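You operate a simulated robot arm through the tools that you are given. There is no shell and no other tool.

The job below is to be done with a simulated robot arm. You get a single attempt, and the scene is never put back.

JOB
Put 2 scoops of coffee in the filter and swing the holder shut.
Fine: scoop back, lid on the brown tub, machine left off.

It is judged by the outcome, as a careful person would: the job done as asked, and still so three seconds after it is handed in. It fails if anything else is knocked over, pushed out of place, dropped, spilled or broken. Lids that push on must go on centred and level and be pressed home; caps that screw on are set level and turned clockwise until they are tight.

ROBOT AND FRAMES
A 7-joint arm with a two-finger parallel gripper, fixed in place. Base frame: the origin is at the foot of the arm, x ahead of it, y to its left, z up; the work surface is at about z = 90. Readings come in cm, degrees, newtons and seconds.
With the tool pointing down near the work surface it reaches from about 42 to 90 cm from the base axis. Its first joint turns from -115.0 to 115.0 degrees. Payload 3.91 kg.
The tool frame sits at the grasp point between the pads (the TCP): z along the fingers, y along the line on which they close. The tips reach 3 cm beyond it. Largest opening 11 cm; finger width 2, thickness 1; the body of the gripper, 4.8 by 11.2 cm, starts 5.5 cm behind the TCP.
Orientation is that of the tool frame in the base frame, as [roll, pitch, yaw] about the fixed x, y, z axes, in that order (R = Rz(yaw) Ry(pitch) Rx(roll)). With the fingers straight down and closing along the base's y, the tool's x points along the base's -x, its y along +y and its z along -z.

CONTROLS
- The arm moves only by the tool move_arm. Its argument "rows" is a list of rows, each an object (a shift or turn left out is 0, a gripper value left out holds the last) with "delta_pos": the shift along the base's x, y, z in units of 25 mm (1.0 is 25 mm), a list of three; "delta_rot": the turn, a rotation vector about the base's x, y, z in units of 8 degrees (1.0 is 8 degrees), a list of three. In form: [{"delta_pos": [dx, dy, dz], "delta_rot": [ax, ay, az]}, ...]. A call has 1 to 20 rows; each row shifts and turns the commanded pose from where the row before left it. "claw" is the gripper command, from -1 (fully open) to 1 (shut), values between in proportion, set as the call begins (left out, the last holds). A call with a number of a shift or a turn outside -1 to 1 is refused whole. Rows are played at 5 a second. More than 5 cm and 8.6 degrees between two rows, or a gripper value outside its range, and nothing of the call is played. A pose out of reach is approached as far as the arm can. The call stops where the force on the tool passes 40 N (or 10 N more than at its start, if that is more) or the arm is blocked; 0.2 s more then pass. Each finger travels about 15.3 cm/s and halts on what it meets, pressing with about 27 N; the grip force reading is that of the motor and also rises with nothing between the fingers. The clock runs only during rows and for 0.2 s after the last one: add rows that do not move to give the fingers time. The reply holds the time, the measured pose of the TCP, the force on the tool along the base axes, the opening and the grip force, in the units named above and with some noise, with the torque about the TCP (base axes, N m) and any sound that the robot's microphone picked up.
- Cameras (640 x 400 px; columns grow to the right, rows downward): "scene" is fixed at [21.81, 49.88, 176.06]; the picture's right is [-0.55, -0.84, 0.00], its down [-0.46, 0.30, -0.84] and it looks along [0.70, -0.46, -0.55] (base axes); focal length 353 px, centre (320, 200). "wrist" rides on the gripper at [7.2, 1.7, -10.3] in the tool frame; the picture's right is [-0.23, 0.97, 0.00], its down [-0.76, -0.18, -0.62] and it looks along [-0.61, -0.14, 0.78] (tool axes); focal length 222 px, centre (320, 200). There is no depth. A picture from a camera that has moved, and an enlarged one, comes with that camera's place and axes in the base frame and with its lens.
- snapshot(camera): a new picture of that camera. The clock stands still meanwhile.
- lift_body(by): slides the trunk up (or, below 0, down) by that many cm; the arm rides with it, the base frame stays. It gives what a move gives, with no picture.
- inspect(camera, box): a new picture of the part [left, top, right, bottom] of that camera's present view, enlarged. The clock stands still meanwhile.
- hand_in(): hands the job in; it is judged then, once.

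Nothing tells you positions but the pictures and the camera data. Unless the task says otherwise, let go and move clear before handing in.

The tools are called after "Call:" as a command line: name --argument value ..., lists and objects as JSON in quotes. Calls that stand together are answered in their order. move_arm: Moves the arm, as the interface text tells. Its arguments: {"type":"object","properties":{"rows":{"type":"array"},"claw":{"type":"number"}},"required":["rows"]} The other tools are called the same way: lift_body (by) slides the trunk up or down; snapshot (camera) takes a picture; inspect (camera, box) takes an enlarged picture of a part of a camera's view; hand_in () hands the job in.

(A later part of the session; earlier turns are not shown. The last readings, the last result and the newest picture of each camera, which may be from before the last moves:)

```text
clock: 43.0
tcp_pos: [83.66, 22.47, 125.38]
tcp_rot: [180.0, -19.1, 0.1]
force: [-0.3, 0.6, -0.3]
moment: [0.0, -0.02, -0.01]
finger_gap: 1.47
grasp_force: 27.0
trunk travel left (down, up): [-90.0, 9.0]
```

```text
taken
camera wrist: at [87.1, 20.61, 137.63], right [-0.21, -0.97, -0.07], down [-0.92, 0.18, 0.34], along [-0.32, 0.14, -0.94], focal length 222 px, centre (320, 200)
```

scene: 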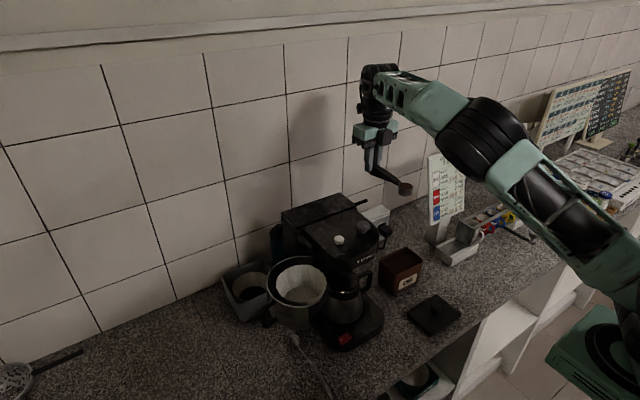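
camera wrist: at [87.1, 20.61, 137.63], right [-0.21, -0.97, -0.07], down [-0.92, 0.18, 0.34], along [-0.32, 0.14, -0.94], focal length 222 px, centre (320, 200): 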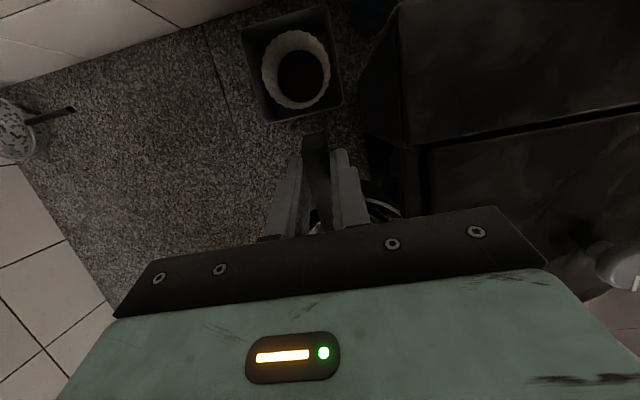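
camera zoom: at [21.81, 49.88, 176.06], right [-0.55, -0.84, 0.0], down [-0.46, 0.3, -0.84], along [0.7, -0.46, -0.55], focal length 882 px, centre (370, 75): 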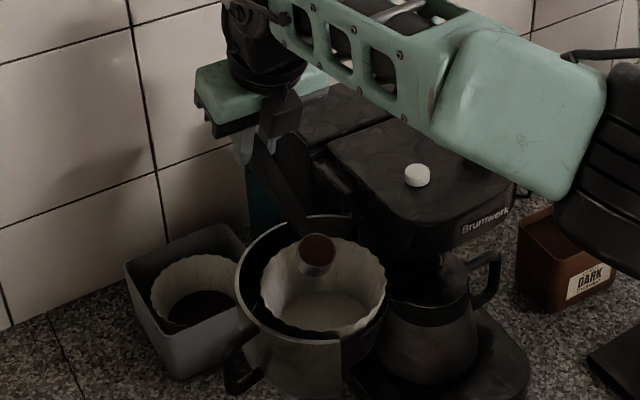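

The bowl is right over the middle of the filter. I'll now tip it gradually while keeping it centred.

Call:
move_arm --rows '[{"delta_pos": [-0.163, 0, 0.222], "delta_rot": [0, -0.5, 0]}, {"delta_pos": [-0.163, 0, 0.222], "delta_rot": [0, -0.5, 0]}, {"delta_pos": [-0.163, 0, 0.222], "delta_rot": [0, -0.5, 0]}, {"delta_pos": [-0.163, 0, 0.222], "delta_rot": [0, -0.5, 0]}, {"delta_pos": [-0.228, 0, 0.195], "delta_rot": [0, -0.5, 0]}, {"delta_pos": [-0.228, 0, 0.195], "delta_rot": [0, -0.5, 0]}, {"delta_pos": [-0.228, 0, 0.195], "delta_rot": [0, -0.5, 0]}, {"delta_pos": [-0.228, 0, 0.195], "delta_rot": [0, -0.5, 0]}, {"delta_pos": [-0.277, 0, 0.105], "delta_rot": [0, -0.5, 0]}, {"delta_pos": [-0.277, 0, 0.105], "delta_rot": [0, -0.5, 0]}, {"delta_pos": [-0.277, 0, 0.105], "delta_rot": [0, -0.5, 0]}, {"delta_pos": [-0.277, 0, 0.105], "delta_rot": [0, -0.5, 0]}, {"delta_pos": [-0.312, 0, 0.04], "delta_rot": [0, -0.5, 0]}, {"delta_pos": [-0.312, 0, 0.04], "delta_rot": [0, -0.5, 0]}, {"delta_pos": [-0.312, 0, 0.04], "delta_rot": [0, -0.5, 0]}, {"delta_pos": [-0.312, 0, 0.04], "delta_rot": [0, -0.5, 0]}]'

Call:
inspect --camera "scene" --box '[220, 170, 380, 330]'

```text
clock: 46.4
tcp_pos: [73.94, 22.43, 130.76]
tcp_rot: [-179.6, -83.3, -0.3]
force: [-0.7, 0.1, -0.4]
moment: [-0.04, -0.05, 0.0]
finger_gap: 1.48
grasp_force: 26.8
trunk travel left (down, up): [-90.0, 9.0]
```

```text
2.50 times, centred on (300, 250) of scene
camera zoom: at [21.81, 49.88, 176.06], right [-0.55, -0.84, 0.0], down [-0.46, 0.3, -0.84], along [0.7, -0.46, -0.55], focal length 882 px, centre (370, 75)
```

zoom: 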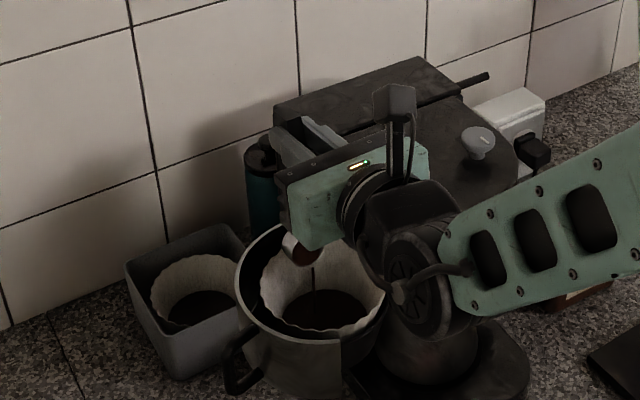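

Coffee is going into the filter. I'll tip further to empty the bowl completely.

Call:
move_arm --rows '[{"delta_pos": [-0.31, 0, -0.05], "delta_rot": [0, -0.5, 0]}, {"delta_pos": [-0.31, 0, -0.05], "delta_rot": [0, -0.5, 0]}, {"delta_pos": [-0.31, 0, -0.05], "delta_rot": [0, -0.5, 0]}, {"delta_pos": [-0.31, 0, -0.05], "delta_rot": [0, -0.5, 0]}, {"delta_pos": [-0.2, 0, -0.1], "delta_rot": [0, -0.5, 0]}, {"delta_pos": [-0.2, 0, -0.1], "delta_rot": [0, -0.5, 0]}, {}, {}]'

Call:
inspect --camera "scene" --box '[220, 170, 380, 330]'

Call:
snapshot --camera "wrist"

```text
clock: 48.2
tcp_pos: [69.76, 22.51, 129.84]
tcp_rot: [-0.1, -72.7, 179.9]
force: [0.5, -0.2, -0.4]
moment: [-0.03, 0.0, 0.02]
finger_gap: 1.48
grasp_force: 27.0
trunk travel left (down, up): [-90.0, 9.0]
```

```text
2.50 times, centred on (300, 250) of scene
camera zoom: at [21.81, 49.88, 176.06], right [-0.55, -0.84, 0.0], down [-0.46, 0.3, -0.84], along [0.7, -0.46, -0.55], focal length 882 px, centre (370, 75)
```

zoom: 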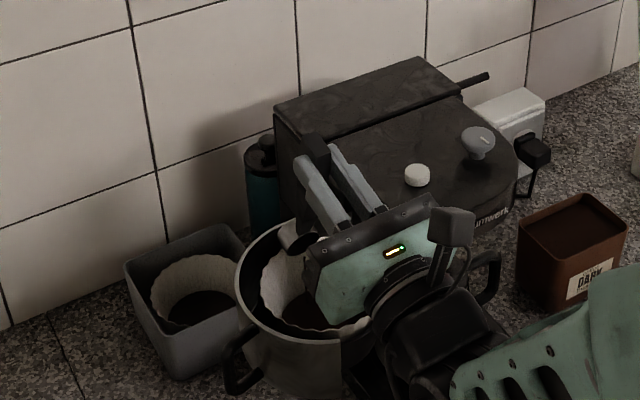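

```text
taken
camera wrist: at [57.73, 20.69, 133.74], right [0.07, -0.97, -0.22], down [-0.37, 0.18, -0.91], along [0.93, 0.14, -0.35], focal length 222 px, centre (320, 200)
```

wrist: 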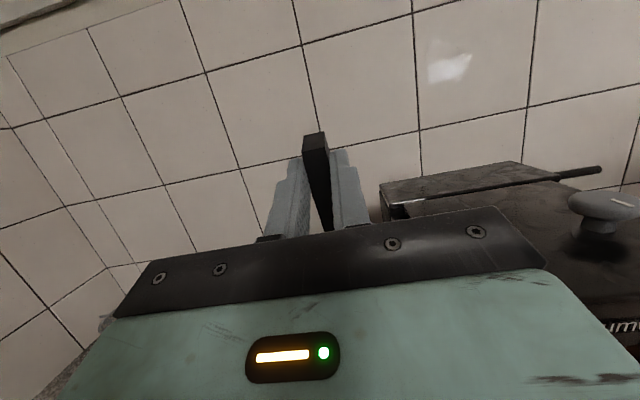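

Call:
move_arm --rows '[{"delta_pos": [0.2, 0, 0.1], "delta_rot": [0, 0.5, 0]}, {"delta_pos": [0.2, 0, 0.1], "delta_rot": [0, 0.5, 0]}, {"delta_pos": [0.62, 0, 0.1], "delta_rot": [0, 1, 0]}, {"delta_pos": [0.62, 0, 0.1], "delta_rot": [0, 1, 0]}, {"delta_pos": [0.624, 0, -0.08], "delta_rot": [0, 1, 0]}, {"delta_pos": [0.624, 0, -0.08], "delta_rot": [0, 1, 0]}, {"delta_pos": [0.55, 0, 0.1], "delta_rot": [0, 1, 0]}, {"delta_pos": [0.55, 0, 0.1], "delta_rot": [0, 1, 0]}, {"delta_pos": [0.45, 0, 0.1], "delta_rot": [0, 1, 0]}, {"delta_pos": [0.45, 0, 0.1], "delta_rot": [0, 1, 0]}, {}]'

Call:
inspect --camera "scene" --box '[220, 170, 380, 330]'

```text
clock: 50.6
tcp_pos: [81.97, 22.44, 131.49]
tcp_rot: [180.0, -35.0, 0.0]
force: [0.0, 0.2, -0.7]
moment: [0.03, 0.01, 0.0]
finger_gap: 1.46
grasp_force: 27.1
trunk travel left (down, up): [-90.0, 9.0]
```

```text
2.50 times, centred on (300, 250) of scene
camera zoom: at [21.81, 49.88, 176.06], right [-0.55, -0.84, 0.0], down [-0.46, 0.3, -0.84], along [0.7, -0.46, -0.55], focal length 882 px, centre (370, 75)
```

zoom: 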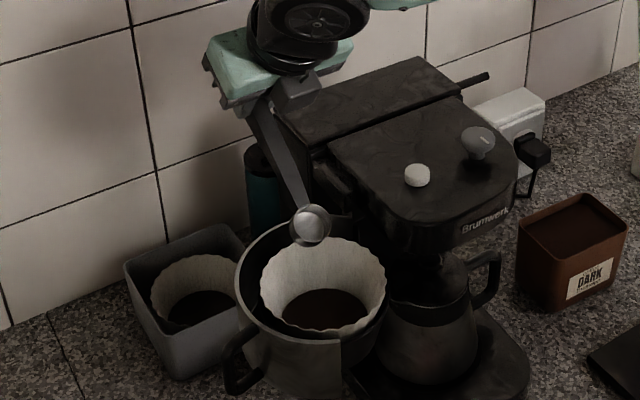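

The bowl is empty, the grounds are in the filter, and nothing has spilled. I'll go back to the tub for the second scoop.

Call:
move_arm --rows '[{"delta_pos": [0, 0, 0.8]}, {"delta_pos": [0, 0, 0.8]}, {"delta_pos": [0, 0, 0.8]}, {"delta_pos": [0, -0.54, 0.8]}, {"delta_pos": [-0.04, -1, 0]}, {"delta_pos": [-0.04, -1, 0]}, {"delta_pos": [-0.04, -1, 0]}, {"delta_pos": [-0.04, -1, 0]}, {"delta_pos": [-0.04, -1, 0]}, {"delta_pos": [-0.04, -1, 0]}, {"delta_pos": [-0.04, -1, 0]}, {"delta_pos": [-0.04, -1, 0]}, {"delta_pos": [-0.04, -1, 0]}, {"delta_pos": [-0.04, -1, 0]}, {"delta_pos": [-0.04, -1, 0]}, {"delta_pos": [-0.04, -1, 0]}, {"delta_pos": [-0.04, -1, 0]}, {"delta_pos": [-0.04, -1, 0]}, {"delta_pos": [-0.04, -1, 0]}, {}]'

Call:
snapshot --camera "scene"

```text
clock: 54.8
tcp_pos: [80.48, -16.72, 139.54]
tcp_rot: [179.9, -35.2, 0.0]
force: [0.9, 0.1, 0.4]
moment: [0.07, 0.0, 0.0]
finger_gap: 1.48
grasp_force: 27.4
trunk travel left (down, up): [-90.0, 9.0]
```

```text
taken
```

scene: 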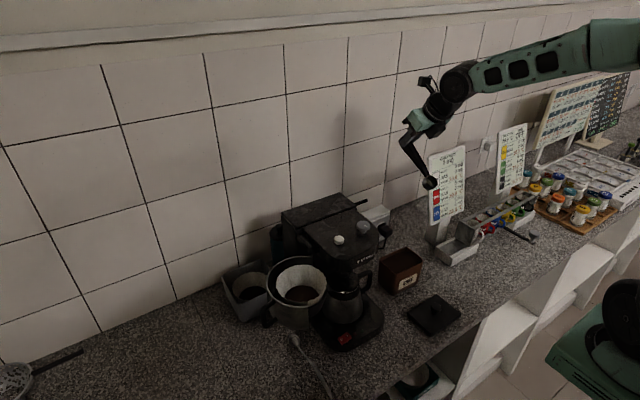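

Call:
move_arm --rows '[{"delta_pos": [0, 0.06, -0.7], "delta_rot": [0, -0.62, 0]}, {"delta_pos": [0, 0.06, -0.9], "delta_rot": [0, -0.62, 0]}, {"delta_pos": [0, 0, -0.9], "delta_rot": [0, -0.62, 0]}, {"delta_pos": [0, 0, -0.9], "delta_rot": [0, -0.62, 0]}, {"delta_pos": [0, 0, -0.9], "delta_rot": [0, -0.62, 0]}, {"delta_pos": [0, 0, -0.9]}, {"delta_pos": [0, 0, -0.9]}, {"delta_pos": [0, 0, -0.9]}, {"delta_pos": [0, 0, -0.9]}, {"delta_pos": [0, 0, -0.9]}, {"delta_pos": [0, 0, -0.9]}, {"delta_pos": [0, 0, -0.8]}, {"delta_pos": [0, 0, -0.5]}, {}]'

Call:
inspect --camera "scene" --box '[375, 220, 455, 300]'

```text
clock: 57.8
tcp_pos: [80.48, -16.1, 112.22]
tcp_rot: [-180.0, -60.0, 0.0]
force: [0.2, 0.1, -1.5]
moment: [-0.04, -0.02, 0.04]
finger_gap: 1.47
grasp_force: 26.9
trunk travel left (down, up): [-90.0, 9.0]
```

```text
5.00 times, centred on (415, 260) of scene
camera zoom: at [21.81, 49.88, 176.06], right [-0.55, -0.84, 0.0], down [-0.46, 0.3, -0.84], along [0.7, -0.46, -0.55], focal length 1764 px, centre (-155, -100)
```

zoom: 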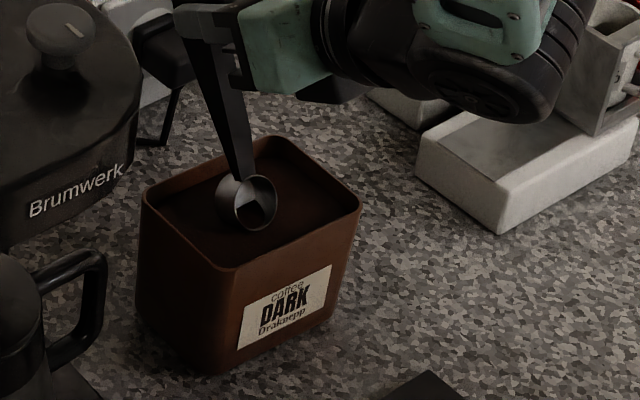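

Call:
move_arm --rows '[{"delta_pos": [0, -0.06, -0.4]}, {"delta_pos": [0, -0.06, -0.4]}, {"delta_pos": [0, 0, -0.4]}, {"delta_pos": [0, 0, -0.35]}, {"delta_pos": [0, 0, -0.15]}, {}]'

Call:
move_arm --rows '[{"delta_pos": [0.224, 0, -0.06], "delta_rot": [0, 0.5, 0]}, {"delta_pos": [0.224, 0, -0.06], "delta_rot": [0, 0.5, 0]}, {"delta_pos": [0.216, 0, -0.028], "delta_rot": [0, 0.5, 0]}, {"delta_pos": [0.216, 0, -0.028], "delta_rot": [0, 0.5, 0]}, {"delta_pos": [0.208, 0, -0.05], "delta_rot": [0, 0.5, 0]}, {"delta_pos": [0.208, 0, -0.05], "delta_rot": [0, 0.5, 0]}, {"delta_pos": [0.18, 0, -0.04], "delta_rot": [0, 0.5, 0]}, {"delta_pos": [0.1, 0, 0.1], "delta_rot": [0, 0.35, 0]}, {}]'

Call:
inspect --camera "scene" --box '[375, 220, 455, 300]'

```text
clock: 59.2
tcp_pos: [80.39, -16.51, 107.78]
tcp_rot: [-179.9, -60.0, 0.0]
force: [0.4, 0.3, -0.2]
moment: [0.05, 0.02, 0.02]
finger_gap: 1.5
grasp_force: 26.8
trunk travel left (down, up): [-90.0, 9.0]
```

```text
clock: 61.2
tcp_pos: [84.59, -16.58, 107.12]
tcp_rot: [-179.9, -29.2, 0.1]
force: [-0.7, 0.2, -1.1]
moment: [0.01, -0.03, 0.0]
finger_gap: 1.47
grasp_force: 26.9
trunk travel left (down, up): [-90.0, 9.0]
```

```text
5.00 times, centred on (415, 260) of scene
camera zoom: at [21.81, 49.88, 176.06], right [-0.55, -0.84, 0.0], down [-0.46, 0.3, -0.84], along [0.7, -0.46, -0.55], focal length 1764 px, centre (-155, -100)
```

zoom: 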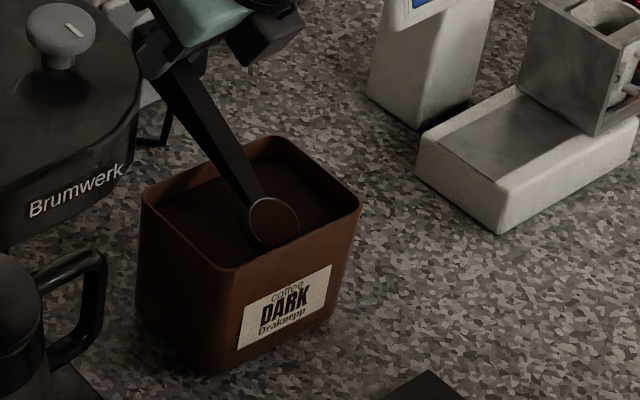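

Full again. I'll raise and level it the same way as before.

Call:
move_arm --rows '[{"delta_pos": [0.02, 0, 0.3]}, {"delta_pos": [0.02, 0, 0.4]}, {"delta_pos": [0.02, 0, 0.4]}, {"delta_pos": [0.02, 0, 0.4]}, {"delta_pos": [0, 0, 0.4], "delta_rot": [0, 0.2, 0]}, {"delta_pos": [0, 0, 0.4], "delta_rot": [0, 0.3, 0]}, {"delta_pos": [0, 0, 0.3], "delta_rot": [0, 0.3, 0]}, {"delta_pos": [0.1, 0, 0.1], "delta_rot": [0, 0.4, 0]}, {"delta_pos": [0.1, 0, 0.1], "delta_rot": [0, 0.5, 0]}, {"delta_pos": [0.1, 0, 0.1], "delta_rot": [0, 0.5, 0]}, {"delta_pos": [0.1, 0, 0.1], "delta_rot": [0, 0.5, 0]}, {"delta_pos": [0.05, 0, 0.1], "delta_rot": [0, 0.4, 0]}, {"delta_pos": [0, 0, 0.1], "delta_rot": [0, 0.4, 0]}, {}]'

Call:
inspect --camera "scene" --box '[375, 190, 455, 290]'

```text
clock: 64.2
tcp_pos: [85.81, -16.42, 115.14]
tcp_rot: [179.9, -1.1, 0.0]
force: [0.4, 0.4, -0.3]
moment: [0.06, -0.02, 0.03]
finger_gap: 1.47
grasp_force: 26.9
trunk travel left (down, up): [-90.0, 9.0]
```

```text
4.00 times, centred on (415, 240) of scene
camera zoom: at [21.81, 49.88, 176.06], right [-0.55, -0.84, 0.0], down [-0.46, 0.3, -0.84], along [0.7, -0.46, -0.55], focal length 1411 px, centre (-60, 40)
```

zoom: 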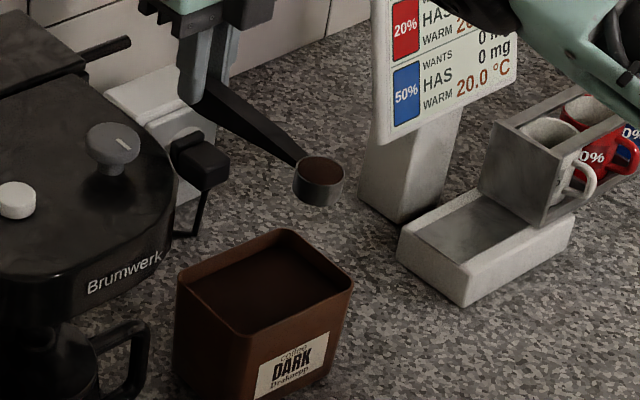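

The second scoop is full and level. I'll carry it over on the same path.

Call:
move_arm --rows '[{"delta_pos": [0, 0, 0.3]}, {"delta_pos": [-0.1, 0, 0.6]}, {"delta_pos": [-0.1, 0, 0.7]}, {"delta_pos": [-0.1, 0, 0.7]}, {"delta_pos": [-0.1, 0, 0.7]}, {"delta_pos": [-0.1, 0, 0.7]}, {"delta_pos": [-0.1, 0, 0.7]}, {"delta_pos": [-0.1, 0, 0.7]}, {"delta_pos": [-0.1, 0.1, 0.7]}, {"delta_pos": [0, 0.2, 0.7]}, {"delta_pos": [0, 0.4, 0.6]}, {"delta_pos": [0, 0.5, 0.4]}, {"delta_pos": [0, 0.6, 0.2]}, {"delta_pos": [0, 0.7, 0]}, {"delta_pos": [0, 0.8, 0]}, {"delta_pos": [0, 0.8, 0]}, {"delta_pos": [0, 0.8, 0]}, {"delta_pos": [0, 0.6, 0]}, {"delta_pos": [0, 0.4, 0]}, {"delta_pos": [0, 0.2, 0]}]'

Call:
move_arm --rows '[{"delta_pos": [-0.05, 0.2, 0]}, {"delta_pos": [-0.05, 0.4, 0]}, {"delta_pos": [-0.05, 0.7, 0]}, {"delta_pos": [-0.05, 0.8, 0]}, {"delta_pos": [-0.05, 0.8, 0]}, {"delta_pos": [-0.05, 0.8, 0]}, {"delta_pos": [-0.05, 0.8, 0]}, {"delta_pos": [-0.05, 0.8, 0]}, {"delta_pos": [-0.05, 0.8, 0]}, {"delta_pos": [-0.05, 0.8, 0]}, {"delta_pos": [-0.05, 0.8, 0]}, {"delta_pos": [-0.05, 0.8, 0]}, {"delta_pos": [-0.05, 0.6, 0]}, {"delta_pos": [0, 0.4, 0]}, {"delta_pos": [0, 0.2, 0]}, {}]'

Call:
inspect --camera "scene" --box '[220, 130, 400, 330]'

```text
clock: 68.4
tcp_pos: [83.92, -1.35, 134.36]
tcp_rot: [-180.0, -1.2, 0.0]
force: [-0.7, 0.4, -1.3]
moment: [-0.03, -0.02, 0.01]
finger_gap: 1.48
grasp_force: 26.9
trunk travel left (down, up): [-90.0, 9.0]
```

```text
clock: 71.8
tcp_pos: [81.95, 22.61, 134.32]
tcp_rot: [-180.0, -1.1, 0.0]
force: [0.5, 0.2, -0.8]
moment: [-0.01, -0.05, 0.01]
finger_gap: 1.49
grasp_force: 26.8
out of reach, approached as far as the arm can: row 14
trunk travel left (down, up): [-90.0, 9.0]
```

```text
2.00 times, centred on (310, 230) of scene
camera zoom: at [21.81, 49.88, 176.06], right [-0.55, -0.84, 0.0], down [-0.46, 0.3, -0.84], along [0.7, -0.46, -0.55], focal length 706 px, centre (340, 140)
```

zoom: 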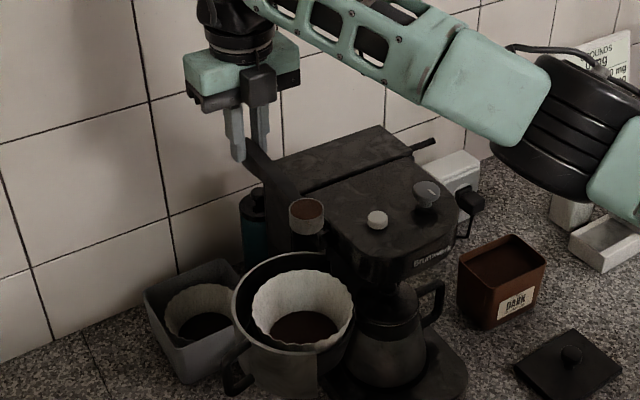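

Call:
move_arm --rows '[{"delta_pos": [0.05, -0.009, -0.4], "delta_rot": [0, -0.4, 0]}, {"delta_pos": [0.07, -0.009, -0.4], "delta_rot": [0, -0.4, 0]}, {"delta_pos": [0.08, -0.009, -0.4], "delta_rot": [0, -0.4, 0]}, {"delta_pos": [0.08, -0.009, -0.4], "delta_rot": [0, -0.4, 0]}, {"delta_pos": [0.08, -0.009, -0.4], "delta_rot": [0, -0.3, 0]}, {"delta_pos": [0.08, -0.009, -0.4], "delta_rot": [0, -0.2, 0]}, {"delta_pos": [0.08, -0.009, -0.4], "delta_rot": [0, -0.15, 0]}, {"delta_pos": [0.08, -0.009, -0.4]}, {"delta_pos": [0.08, -0.009, -0.37]}, {}]'

Call:
inspect --camera "scene" --box '[220, 170, 380, 330]'

```text
clock: 74.0
tcp_pos: [88.62, 25.68, 127.16]
tcp_rot: [-179.9, -19.2, 0.0]
force: [0.1, 0.5, 0.0]
moment: [0.0, 0.01, 0.01]
finger_gap: 1.51
grasp_force: 26.8
out of reach, approached as far as the arm can: row 1, 2, 3, 4, 5, 6, 7
trunk travel left (down, up): [-90.0, 9.0]
```

```text
2.50 times, centred on (300, 250) of scene
camera zoom: at [21.81, 49.88, 176.06], right [-0.55, -0.84, 0.0], down [-0.46, 0.3, -0.84], along [0.7, -0.46, -0.55], focal length 882 px, centre (370, 75)
```

zoom: 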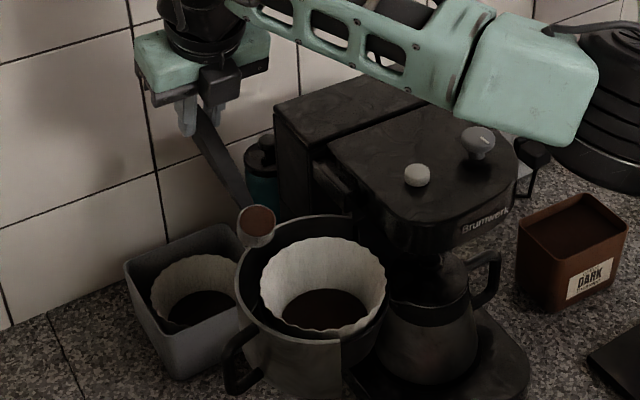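

The arm drifted outward at its reach limit, but the scoop is still level and full and touched nothing. I'll bring it back in over the filter centre.

Call:
move_arm --rows '[{"delta_pos": [-0.15, -0.1, 0]}, {"delta_pos": [-0.25, -0.164, 0]}, {"delta_pos": [-0.25, -0.164, 0]}, {"delta_pos": [-0.25, -0.164, 0]}, {"delta_pos": [-0.25, -0.164, 0]}, {"delta_pos": [-0.25, -0.164, 0]}, {"delta_pos": [-0.25, -0.164, 0]}, {"delta_pos": [-0.2, -0.13, 0]}, {"delta_pos": [-0.13, -0.1, -0.2]}, {"delta_pos": [0, 0, -0.25]}, {"delta_pos": [0, 0, -0.25]}, {}]'

Call:
inspect --camera "scene" --box '[220, 170, 380, 330]'

```text
clock: 76.6
tcp_pos: [89.01, 25.79, 125.46]
tcp_rot: [180.0, -19.1, 0.0]
force: [-0.7, -0.3, -0.4]
moment: [0.05, -0.02, -0.03]
finger_gap: 1.51
grasp_force: 26.9
out of reach, approached as far as the arm can: row 1, 2, 3, 4, 5, 6, 7, 8, 9
trunk travel left (down, up): [-90.0, 9.0]
```

```text
2.50 times, centred on (300, 250) of scene
camera zoom: at [21.81, 49.88, 176.06], right [-0.55, -0.84, 0.0], down [-0.46, 0.3, -0.84], along [0.7, -0.46, -0.55], focal length 882 px, centre (370, 75)
```

zoom: 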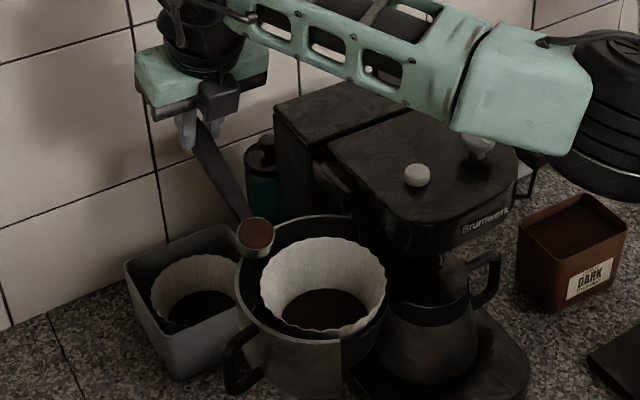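

The arm's posture has got stuck near a limit, with the forearm low over the machine. I'll raise up to clear things and then re-approach.

Call:
move_arm --rows '[{"delta_pos": [0, 0, 0.3]}, {"delta_pos": [0, 0, 0.4]}, {"delta_pos": [0, 0, 0.4]}, {"delta_pos": [0, 0, 0.4]}, {"delta_pos": [0, 0, 0.4]}, {"delta_pos": [0, 0, 0.3]}, {}]'

Call:
snapshot --camera "scene"

```text
clock: 78.2
tcp_pos: [88.12, 25.28, 130.81]
tcp_rot: [-179.9, -19.2, 0.0]
force: [0.7, -0.2, -0.1]
moment: [-0.05, -0.04, 0.01]
finger_gap: 1.52
grasp_force: 27.4
out of reach, approached as far as the arm can: row 5
trunk travel left (down, up): [-90.0, 9.0]
```

```text
taken
```

scene: 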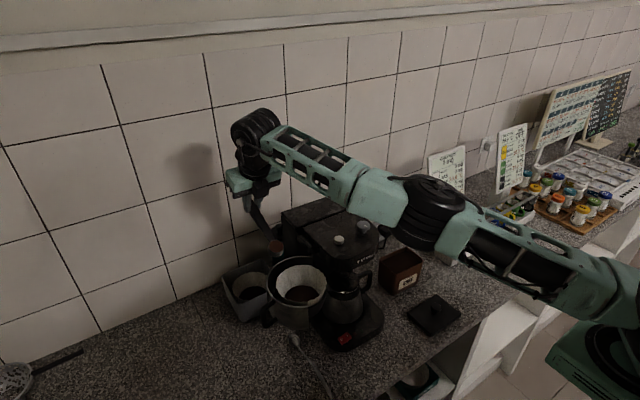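

The arm is stretched out with its elbow lower than the wrist, so the wrist is probably near its bend limit. Raising the trunk should relieve that, since the arm just rides up with it.

Call:
lift_body --by 9

Call:
snapshot --camera "scene"

```text
clock: 79.5
tcp_pos: [88.06, 25.33, 139.7]
tcp_rot: [-180.0, -19.2, 0.0]
force: [0.5, 0.6, -0.3]
moment: [0.01, -0.04, 0.0]
finger_gap: 1.5
grasp_force: 26.9
trunk travel left (down, up): [-99.0, 0.0]
```

```text
taken
```

scene: 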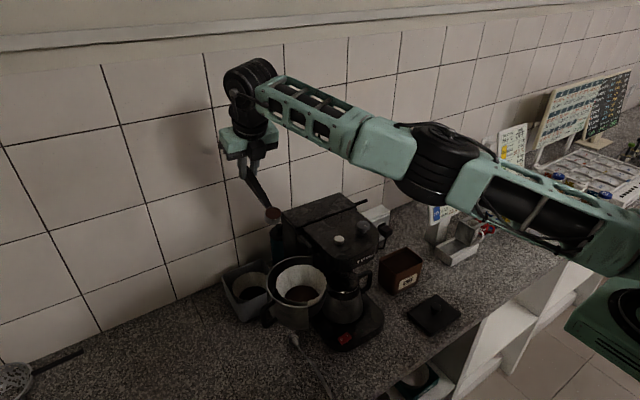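

Call:
move_arm --rows '[{"delta_pos": [-0.2, -0.13, -0.2]}, {"delta_pos": [-0.3, -0.2, -0.3]}, {"delta_pos": [-0.3, -0.2, -0.3]}, {"delta_pos": [-0.2, -0.13, -0.2]}, {}]'

```text
clock: 80.7
tcp_pos: [85.89, 23.77, 137.18]
tcp_rot: [-179.9, -19.2, 0.0]
force: [0.0, 0.1, -0.9]
moment: [0.04, 0.0, -0.01]
finger_gap: 1.51
grasp_force: 26.6
trunk travel left (down, up): [-99.0, 0.0]
```

That freed it. I'll continue in over the filter centre and then down.

Call:
move_arm --rows '[{"delta_pos": [-0.223, -0.137, -0.2]}, {"delta_pos": [-0.223, -0.137, -0.2]}, {"delta_pos": [-0.223, -0.137, -0.3]}, {"delta_pos": [-0.223, -0.137, -0.4]}, {"delta_pos": [0, 0, -0.5]}, {"delta_pos": [0, 0, -0.5]}, {"delta_pos": [0, 0, -0.5]}, {"delta_pos": [0, 0, -0.5]}, {"delta_pos": [0, 0, -0.5]}, {"delta_pos": [0, 0, -0.4]}, {}]'

Call:
inspect --camera "scene" --box '[220, 150, 400, 330]'

```text
clock: 83.0
tcp_pos: [83.38, 22.1, 127.22]
tcp_rot: [-179.9, -19.2, 0.0]
force: [1.5, 0.0, -0.7]
moment: [0.01, -0.05, -0.03]
finger_gap: 1.5
grasp_force: 27.2
trunk travel left (down, up): [-99.0, 0.0]
```

```text
2.22 times, centred on (310, 240) of scene
camera zoom: at [21.81, 49.88, 176.06], right [-0.55, -0.84, 0.0], down [-0.46, 0.3, -0.84], along [0.7, -0.46, -0.55], focal length 784 px, centre (342, 111)
```

zoom: 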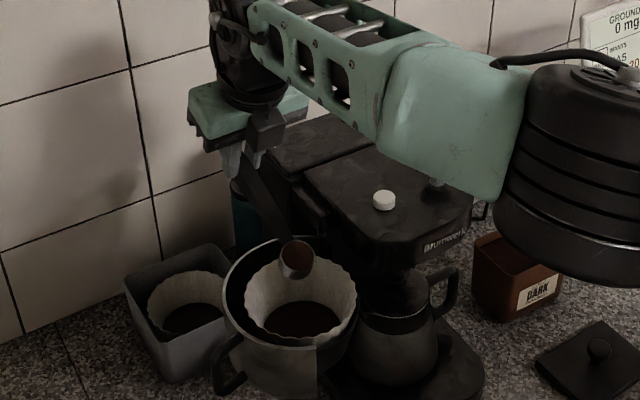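

Call:
move_arm --rows '[{"delta_pos": [0.05, 0.05, -0.36]}, {"delta_pos": [0.05, 0.05, -0.36]}, {"delta_pos": [-0.163, 0, 0.222], "delta_rot": [0, -0.5, 0]}, {"delta_pos": [-0.163, 0, 0.222], "delta_rot": [0, -0.5, 0]}, {"delta_pos": [-0.163, 0, 0.222], "delta_rot": [0, -0.5, 0]}, {"delta_pos": [-0.163, 0, 0.222], "delta_rot": [0, -0.5, 0]}, {"delta_pos": [-0.228, 0, 0.195], "delta_rot": [0, -0.5, 0]}, {"delta_pos": [-0.228, 0, 0.195], "delta_rot": [0, -0.5, 0]}, {"delta_pos": [-0.228, 0, 0.195], "delta_rot": [0, -0.5, 0]}, {"delta_pos": [-0.228, 0, 0.195], "delta_rot": [0, -0.5, 0]}, {"delta_pos": [-0.277, 0, 0.105], "delta_rot": [0, -0.5, 0]}, {"delta_pos": [-0.277, 0, 0.105], "delta_rot": [0, -0.5, 0]}, {"delta_pos": [-0.277, 0, 0.105], "delta_rot": [0, -0.5, 0]}, {"delta_pos": [-0.277, 0, 0.105], "delta_rot": [0, -0.5, 0]}, {"delta_pos": [-0.312, 0, 0.04], "delta_rot": [0, -0.5, 0]}, {"delta_pos": [-0.312, 0, 0.04], "delta_rot": [0, -0.5, 0]}, {"delta_pos": [-0.312, 0, 0.04], "delta_rot": [0, -0.5, 0]}, {"delta_pos": [-0.312, 0, 0.04], "delta_rot": [0, -0.5, 0]}]'

Call:
inspect --camera "scene" --box '[220, 150, 400, 330]'

```text
clock: 86.8
tcp_pos: [73.91, 22.45, 131.08]
tcp_rot: [-179.7, -83.3, -0.3]
force: [-0.6, 0.1, -0.6]
moment: [0.01, 0.0, -0.03]
finger_gap: 1.48
grasp_force: 26.5
trunk travel left (down, up): [-99.0, 0.0]
```

```text
2.22 times, centred on (310, 240) of scene
camera zoom: at [21.81, 49.88, 176.06], right [-0.55, -0.84, 0.0], down [-0.46, 0.3, -0.84], along [0.7, -0.46, -0.55], focal length 784 px, centre (342, 111)
```

zoom: 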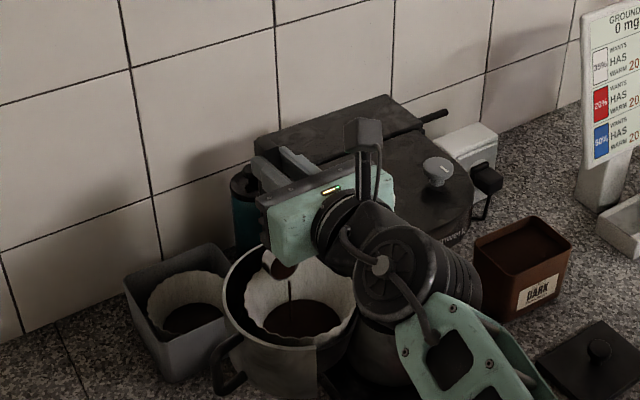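

Call:
move_arm --rows '[{"delta_pos": [-0.31, 0, -0.05], "delta_rot": [0, -0.5, 0]}, {"delta_pos": [-0.31, 0, -0.05], "delta_rot": [0, -0.5, 0]}, {"delta_pos": [-0.31, 0, -0.05], "delta_rot": [0, -0.5, 0]}, {"delta_pos": [-0.31, 0, -0.05], "delta_rot": [0, -0.5, 0]}, {"delta_pos": [-0.2, 0, -0.1], "delta_rot": [0, -0.5, 0]}, {"delta_pos": [-0.2, 0, -0.1], "delta_rot": [0, -0.5, 0]}, {}, {}, {}]'

Call:
move_arm --rows '[{"delta_pos": [0.2, 0, 0.1], "delta_rot": [0, 0.5, 0]}, {"delta_pos": [0.2, 0, 0.1], "delta_rot": [0, 0.5, 0]}, {"delta_pos": [0.62, 0, 0.1], "delta_rot": [0, 1, 0]}, {"delta_pos": [0.62, 0, 0.1], "delta_rot": [0, 1, 0]}, {"delta_pos": [0.624, 0, -0.08], "delta_rot": [0, 1, 0]}, {"delta_pos": [0.624, 0, -0.08], "delta_rot": [0, 1, 0]}, {"delta_pos": [0.55, 0, 0.1], "delta_rot": [0, 1, 0]}, {"delta_pos": [0.55, 0, 0.1], "delta_rot": [0, 1, 0]}, {"delta_pos": [0.45, 0, 0.1], "delta_rot": [0, 1, 0]}, {"delta_pos": [0.45, 0, 0.1], "delta_rot": [0, 1, 0]}, {}]'

Call:
inspect --camera "scene" --box '[220, 170, 380, 330]'

```text
clock: 88.3
tcp_pos: [72.54, 18.89, 132.88]
tcp_rot: [-34.2, -73.7, -153.2]
force: [1.3, 0.3, -0.2]
moment: [-0.01, 0.05, 0.01]
finger_gap: 1.47
grasp_force: 27.0
trunk travel left (down, up): [-99.0, 0.0]
stopped in row 7: the arm was blocked; the commanded pose is now the measured one
```

```text
clock: 90.7
tcp_pos: [84.68, 18.92, 134.43]
tcp_rot: [176.2, -32.2, -8.2]
force: [-0.5, 0.3, -0.6]
moment: [0.01, 0.01, -0.01]
finger_gap: 1.46
grasp_force: 27.1
trunk travel left (down, up): [-99.0, 0.0]
```

```text
2.50 times, centred on (300, 250) of scene
camera zoom: at [21.81, 49.88, 176.06], right [-0.55, -0.84, 0.0], down [-0.46, 0.3, -0.84], along [0.7, -0.46, -0.55], focal length 882 px, centre (370, 75)
```

zoom: 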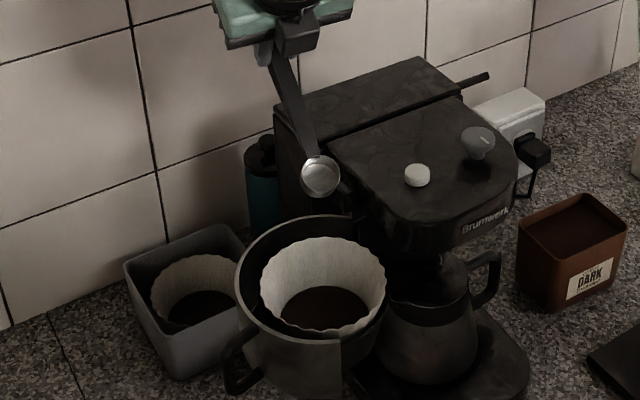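

The arm was blocked for a moment at the end of the pour, possibly by a joint limit since the forces stayed small. The bowl is empty. I'll check the whole scene for any disturbance.

Call:
snapshot --camera "scene"

Call:
inspect --camera "scene" --box '[230, 240, 350, 360]'

Call:
snapshot --camera "wrist"

```text
taken
```

scene: 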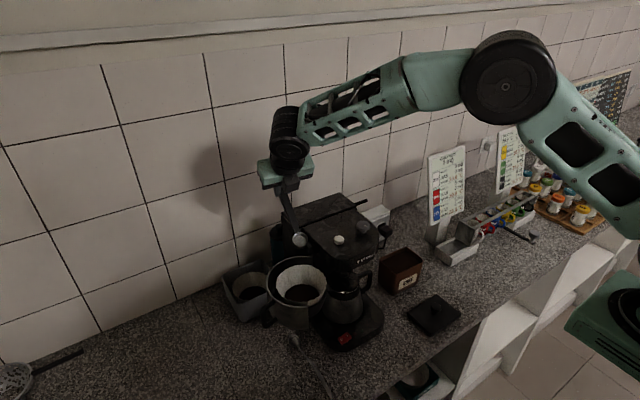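

```text
3.33 times, centred on (290, 300) of scene
camera zoom: at [21.81, 49.88, 176.06], right [-0.55, -0.84, 0.0], down [-0.46, 0.3, -0.84], along [0.7, -0.46, -0.55], focal length 1176 px, centre (420, -133)
```

zoom: 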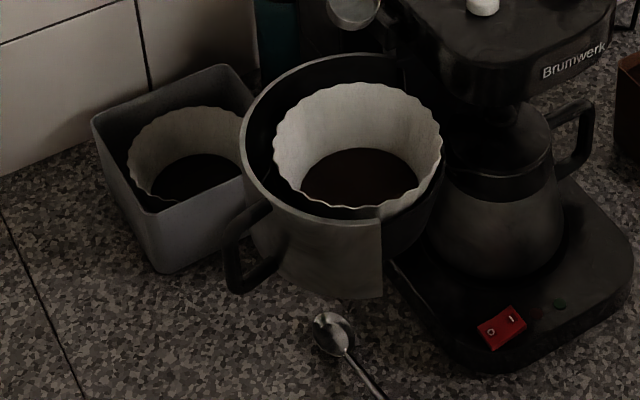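

```text
taken
camera wrist: at [85.07, 17.84, 147.07], right [-0.36, -0.93, -0.07], down [-0.93, 0.35, 0.11], along [-0.08, 0.1, -0.99], focal length 222 px, centre (320, 200)
```

wrist: 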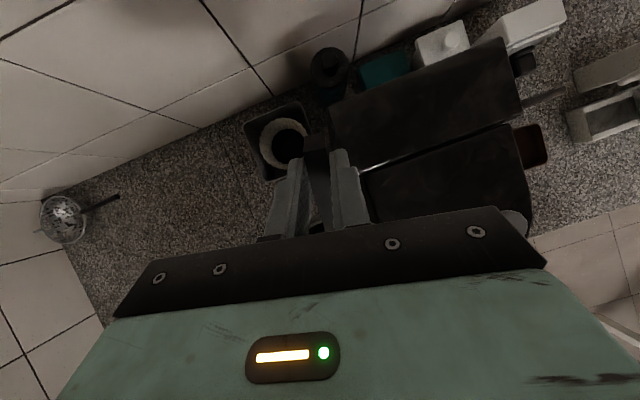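

Nothing looks disturbed. The coffee bed in the filter is bigger, there's no spill, and the spoon hasn't moved. I'll lift clear and straighten the tool, then head back toward the scoop's place.

Call:
move_arm --rows '[{"delta_pos": [0, 0, 0.6]}, {"delta_pos": [0, 0, 0.8]}, {"delta_pos": [0, 0, 0.8]}, {"delta_pos": [0, -0.3, 0.2]}, {"delta_pos": [-0.3, -0.8, 0]}, {"delta_pos": [-0.5, -1, 0]}, {"delta_pos": [-0.6, -1, 0]}, {"delta_pos": [-0.6, -1, 0]}, {"delta_pos": [-0.6, -1, 0]}, {"delta_pos": [-0.6, -1, 0]}, {"delta_pos": [-0.6, -1, 0]}, {"delta_pos": [-0.6, -1, 0]}, {"delta_pos": [-0.6, -1, 0]}, {"delta_pos": [-0.6, -1, 0]}, {"delta_pos": [-0.6, -1, 0]}, {"delta_pos": [-0.6, -1, 0]}, {"delta_pos": [-0.6, -1, 0]}, {"delta_pos": [-0.6, -1, 0]}, {"delta_pos": [-0.2, -0.5, 0]}, {}]'

Call:
snapshot --camera "scene"

```text
clock: 94.9
tcp_pos: [64.13, -17.62, 140.19]
tcp_rot: [176.1, -32.5, -8.3]
force: [-1.2, 0.5, -0.5]
moment: [0.01, -0.03, -0.03]
finger_gap: 1.47
grasp_force: 27.4
trunk travel left (down, up): [-99.0, 0.0]
```

```text
taken
```

scene: 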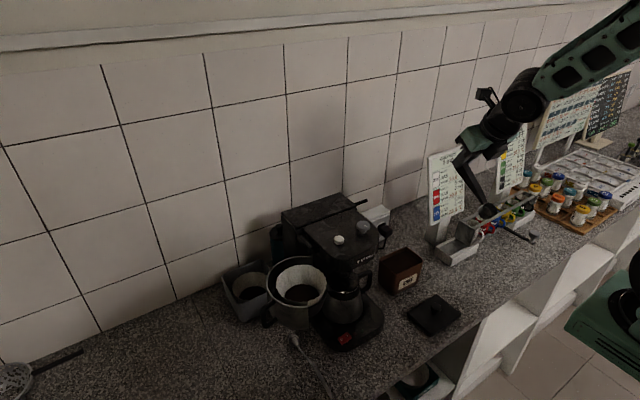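

Now I'll straighten the tool to level and yaw 0.

Call:
move_arm --rows '[{"delta_rot": [0, 0, 0.52]}, {"delta_rot": [0, 0, 0.52]}, {"delta_rot": [0, 0.8, 0]}, {"delta_rot": [0, 0.9, 0]}, {"delta_rot": [0, 0.9, 0]}, {"delta_rot": [0, 0.8, 0]}, {"delta_rot": [0, 0.66, 0]}, {"delta_rot": [0.48, 0, 0]}, {}]'

Call:
lift_body --by -9

Call:
inspect --camera "scene" --box '[220, 220, 350, 350]'

```text
clock: 96.9
tcp_pos: [64.22, -17.49, 140.19]
tcp_rot: [-179.9, 0.1, 0.1]
force: [0.3, -0.1, 0.3]
moment: [-0.03, -0.04, -0.03]
finger_gap: 1.45
grasp_force: 26.8
trunk travel left (down, up): [-99.0, 0.0]
```

```text
clock: 98.2
tcp_pos: [64.2, -17.61, 131.26]
tcp_rot: [-179.8, 0.0, 0.0]
force: [0.6, -0.1, -0.3]
moment: [-0.01, -0.03, -0.01]
finger_gap: 1.46
grasp_force: 26.6
trunk travel left (down, up): [-90.0, 9.0]
```

```text
3.08 times, centred on (285, 285) of scene
camera zoom: at [21.81, 49.88, 176.06], right [-0.55, -0.84, 0.0], down [-0.46, 0.3, -0.84], along [0.7, -0.46, -0.55], focal length 1086 px, centre (428, -62)
```

zoom: 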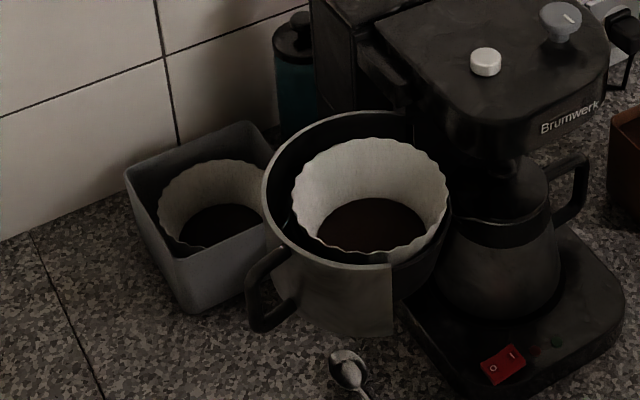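

There's no spill around the holder. Now I'll turn the scoop back to its original heading.

Call:
move_arm --rows '[{"delta_pos": [-0.1, 0, 0], "delta_rot": [0, 0, -0.8]}, {"delta_pos": [-0.1, 0, 0], "delta_rot": [0, 0, -1]}, {"delta_pos": [-0.1, 0, 0], "delta_rot": [0, 0, -1]}, {"delta_pos": [-0.1, 0, 0], "delta_rot": [0, 0, -1]}, {"delta_pos": [-0.1, 0, 0], "delta_rot": [0, 0, -1]}, {"delta_pos": [-0.1, 0, 0], "delta_rot": [0, 0, -1]}, {"delta_pos": [-0.1, 0, 0], "delta_rot": [0, 0, -1]}, {"delta_pos": [-0.1, 0, 0], "delta_rot": [0, 0, -1]}, {"delta_rot": [0, 0, -1]}, {"delta_rot": [0, 0, -1]}, {"delta_rot": [0, 0, -1]}, {"delta_rot": [0, 0, -0.45]}, {}]'

Call:
move_arm --rows '[{"delta_rot": [0, 0, -0.8]}, {"delta_rot": [0, 0, -1]}, {"delta_rot": [0, 0, -1]}, {"delta_rot": [0, 0, -1]}, {"delta_rot": [0, 0, -1]}, {"delta_rot": [0, 0, -1]}, {"delta_rot": [0, 0, -1]}, {"delta_rot": [0, 0, -1]}, {"delta_rot": [0, 0, -1]}, {"delta_rot": [0, 0, -1]}, {"delta_rot": [0, 0, -1]}, {"delta_rot": [0, 0, -0.45]}, {}]'

Call:
snapshot --camera "scene"

```text
clock: 101.0
tcp_pos: [62.31, -17.52, 131.24]
tcp_rot: [-179.9, 0.1, -89.9]
force: [-0.1, 0.8, -0.5]
moment: [-0.01, 0.02, 0.01]
finger_gap: 1.46
grasp_force: 26.5
trunk travel left (down, up): [-90.0, 9.0]
```

```text
clock: 103.8
tcp_pos: [62.29, -17.44, 131.42]
tcp_rot: [-179.8, 0.1, -179.9]
force: [0.3, -0.6, -1.0]
moment: [0.02, 0.03, 0.03]
finger_gap: 1.48
grasp_force: 27.1
trunk travel left (down, up): [-90.0, 9.0]
```

```text
taken
```

scene: 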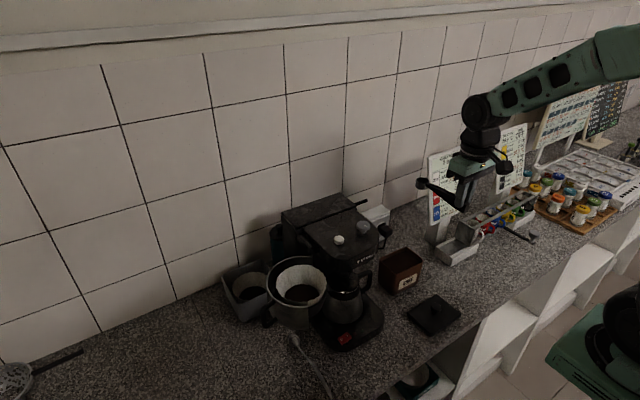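

Call:
move_arm --rows '[{"delta_pos": [0.22, -0.75, -0.2]}, {"delta_pos": [0.22, -0.75, -0.3]}, {"delta_pos": [0.22, -0.75, -0.5]}, {"delta_pos": [0.22, -0.75, -0.5]}, {"delta_pos": [0.22, -0.75, -0.5]}, {"delta_pos": [0.22, -0.75, -0.5]}, {"delta_pos": [0, 0, -0.9]}, {"delta_pos": [0, 0, -1]}, {"delta_pos": [0, 0, -1]}, {"delta_pos": [0, 0, -1]}, {"delta_pos": [0, 0, -1]}, {"delta_pos": [0, 0, -1]}, {"delta_pos": [0, 0, -1]}, {"delta_pos": [0, 0, -1]}, {"delta_pos": [0, 0, -1]}, {"delta_pos": [0, 0, -1]}, {"delta_pos": [0, 0, -1]}, {"delta_pos": [0, 0, -0.6]}, {}]'

Call:
inspect --camera "scene" --box '[370, 220, 480, 330]'

```text
clock: 107.8
tcp_pos: [65.73, -28.77, 96.5]
tcp_rot: [-179.9, 0.0, -179.9]
force: [0.1, 0.2, 0.2]
moment: [-0.01, 0.02, -0.01]
finger_gap: 1.5
grasp_force: 26.4
trunk travel left (down, up): [-90.0, 9.0]
```

```text
3.64 times, centred on (425, 275) of scene
camera zoom: at [21.81, 49.88, 176.06], right [-0.55, -0.84, 0.0], down [-0.46, 0.3, -0.84], along [0.7, -0.46, -0.55], focal length 1283 px, centre (-62, -73)
```

zoom: 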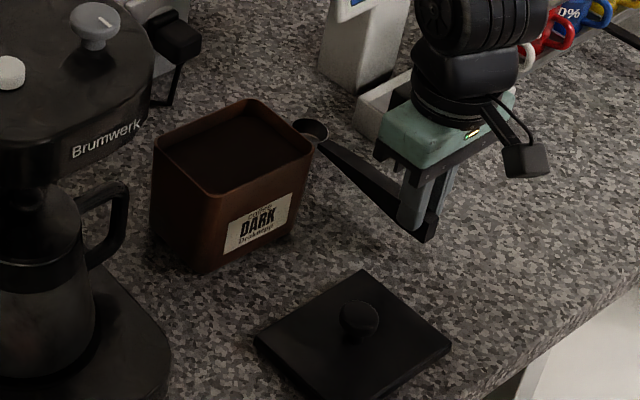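

The scoop is just above its original spot. I'll lower it the last bit gently.

Call:
move_arm --rows '[{"delta_pos": [0, 0, -0.4]}, {"delta_pos": [0, 0, -0.35]}, {"delta_pos": [0, 0, -0.2]}, {"delta_pos": [0, 0, -0.13]}, {}]'

Call:
inspect --camera "scene" --box '[370, 220, 480, 330]'

```text
clock: 109.0
tcp_pos: [65.64, -28.8, 93.81]
tcp_rot: [-179.9, 0.3, -179.9]
force: [2.6, 0.4, 17.2]
moment: [0.0, -0.28, 0.01]
finger_gap: 1.47
grasp_force: 27.5
trunk travel left (down, up): [-90.0, 9.0]
```

```text
3.64 times, centred on (425, 275) of scene
camera zoom: at [21.81, 49.88, 176.06], right [-0.55, -0.84, 0.0], down [-0.46, 0.3, -0.84], along [0.7, -0.46, -0.55], focal length 1283 px, centre (-62, -73)
```

zoom: 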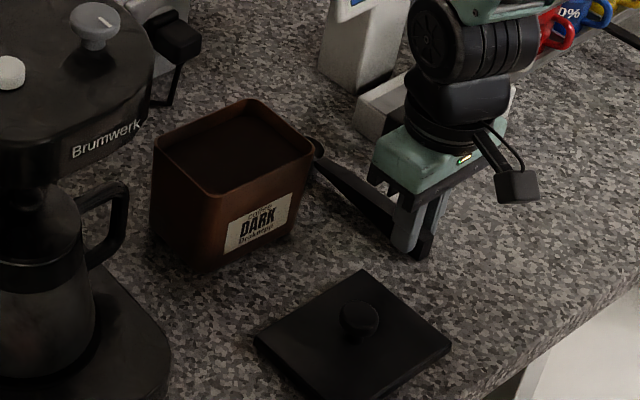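

It's on the counter with 17 N of contact. I'll ease off slightly and release.

Call:
move_arm --rows '[{"delta_pos": [0, 0, 0.05]}, {}]'

Call:
move_arm --rows '[{}, {}, {}]' --claw 0.1

Call:
move_arm --rows '[{"delta_pos": [0, 0, 0.4]}, {"delta_pos": [0, 0, 0.8]}, {"delta_pos": [0, 0, 1]}, {"delta_pos": [0, 0, 1]}, {"delta_pos": [0, 0, 1]}, {"delta_pos": [0, 0, 1]}, {"delta_pos": [0, 0, 1]}, {}]'

Call:
inspect --camera "scene" --box '[370, 220, 480, 330]'

Call:
snapshot --camera "wrist"

```text
clock: 109.6
tcp_pos: [65.58, -28.69, 93.86]
tcp_rot: [-179.9, 0.1, -179.9]
force: [4.8, 0.0, 9.9]
moment: [0.0, -0.81, 0.05]
finger_gap: 1.48
grasp_force: 27.1
trunk travel left (down, up): [-90.0, 9.0]
```

```text
clock: 110.4
tcp_pos: [65.32, -28.74, 93.78]
tcp_rot: [-179.9, 0.0, -179.9]
force: [0.7, 0.3, -0.5]
moment: [0.0, 0.01, 0.0]
finger_gap: 4.95
grasp_force: 0.0
trunk travel left (down, up): [-90.0, 9.0]
```

```text
clock: 112.2
tcp_pos: [65.39, -28.75, 109.31]
tcp_rot: [-179.9, 0.0, -180.0]
force: [-0.1, -0.5, -0.2]
moment: [0.02, -0.02, 0.0]
finger_gap: 4.95
grasp_force: 0.1
trunk travel left (down, up): [-90.0, 9.0]
```

```text
3.64 times, centred on (425, 275) of scene
camera zoom: at [21.81, 49.88, 176.06], right [-0.55, -0.84, 0.0], down [-0.46, 0.3, -0.84], along [0.7, -0.46, -0.55], focal length 1283 px, centre (-62, -73)
```

zoom: 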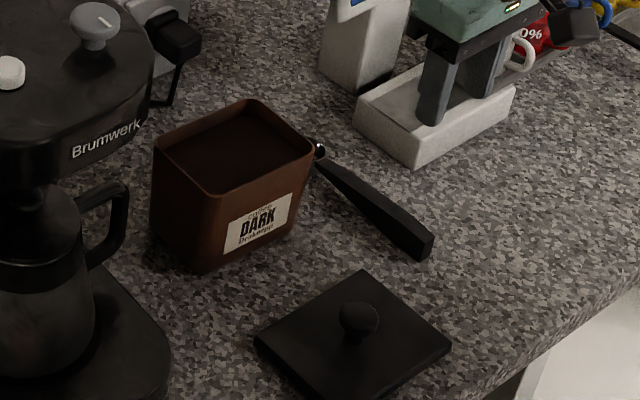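

```text
taken
camera wrist: at [58.19, -27.21, 119.71], right [0.23, 0.97, 0.0], down [0.76, -0.18, 0.62], along [0.61, -0.14, -0.78], focal length 222 px, centre (320, 200)
```

wrist: 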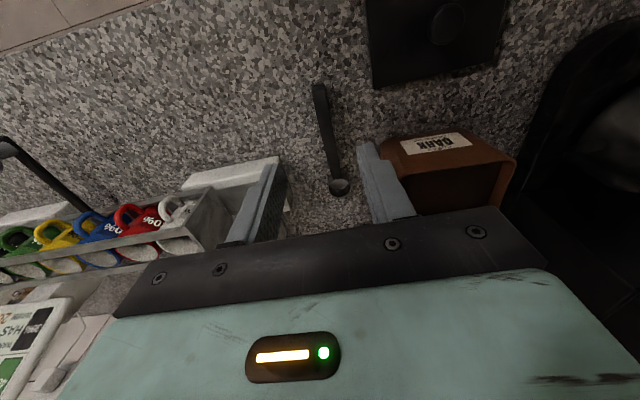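

The scoop is back in its spot. Before handling the lid I want a precise top view of the tub and lid, so I'm moving over them with the fingers open.

Call:
move_arm --rows '[{"delta_pos": [0.1, 0.5, 0.6]}, {"delta_pos": [0.3, 0.8, 0.8]}, {"delta_pos": [0.3, 0.8, 0.8]}, {"delta_pos": [0.3, 0.8, 0.8]}, {"delta_pos": [0.3, 0.8, 0.8]}, {"delta_pos": [0.3, 0.8, 0.8]}, {"delta_pos": [0.24, 0.2, 0.5]}, {}]' --claw -1

Call:
snapshot --camera "wrist"

Call:
inspect --camera "wrist" --box '[240, 80, 440, 220]'

Call:
inspect --camera "wrist" --box '[240, 0, 440, 120]'

```text
clock: 114.0
tcp_pos: [70.18, -16.95, 121.94]
tcp_rot: [-179.9, 0.1, -179.8]
force: [0.1, 0.4, -0.1]
moment: [0.0, 0.02, 0.0]
finger_gap: 10.99
grasp_force: 0.0
trunk travel left (down, up): [-90.0, 9.0]
```

```text
taken
camera wrist: at [62.9, -15.26, 132.3], right [0.23, 0.97, 0.0], down [0.76, -0.18, 0.62], along [0.61, -0.14, -0.78], focal length 222 px, centre (320, 200)
```

wrist: 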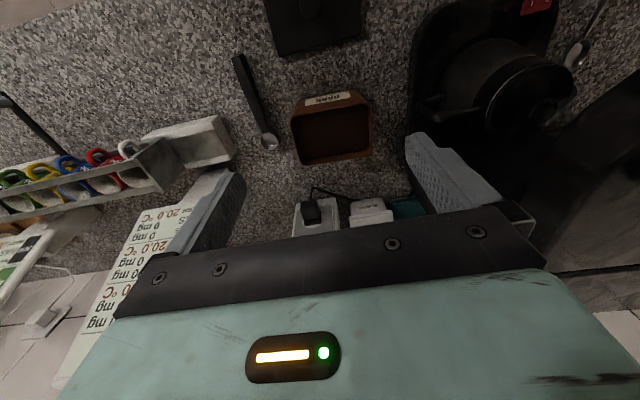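

```text
2.86 times, centred on (340, 150) of wrist
camera zoom: at [62.9, -15.26, 132.3], right [0.23, 0.97, 0.0], down [0.76, -0.18, 0.62], along [0.61, -0.14, -0.78], focal length 635 px, centre (263, 343)
```

zoom: 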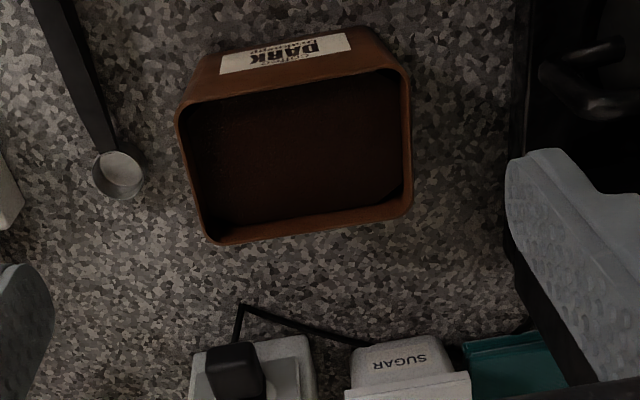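

```text
3.20 times, centred on (340, 60) of wrist
camera zoom: at [62.9, -15.26, 132.3], right [0.23, 0.97, 0.0], down [0.76, -0.18, 0.62], along [0.61, -0.14, -0.78], focal length 711 px, centre (256, 648)
```

zoom: 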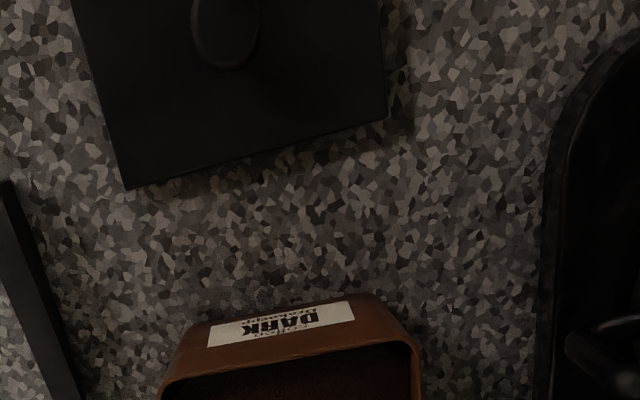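

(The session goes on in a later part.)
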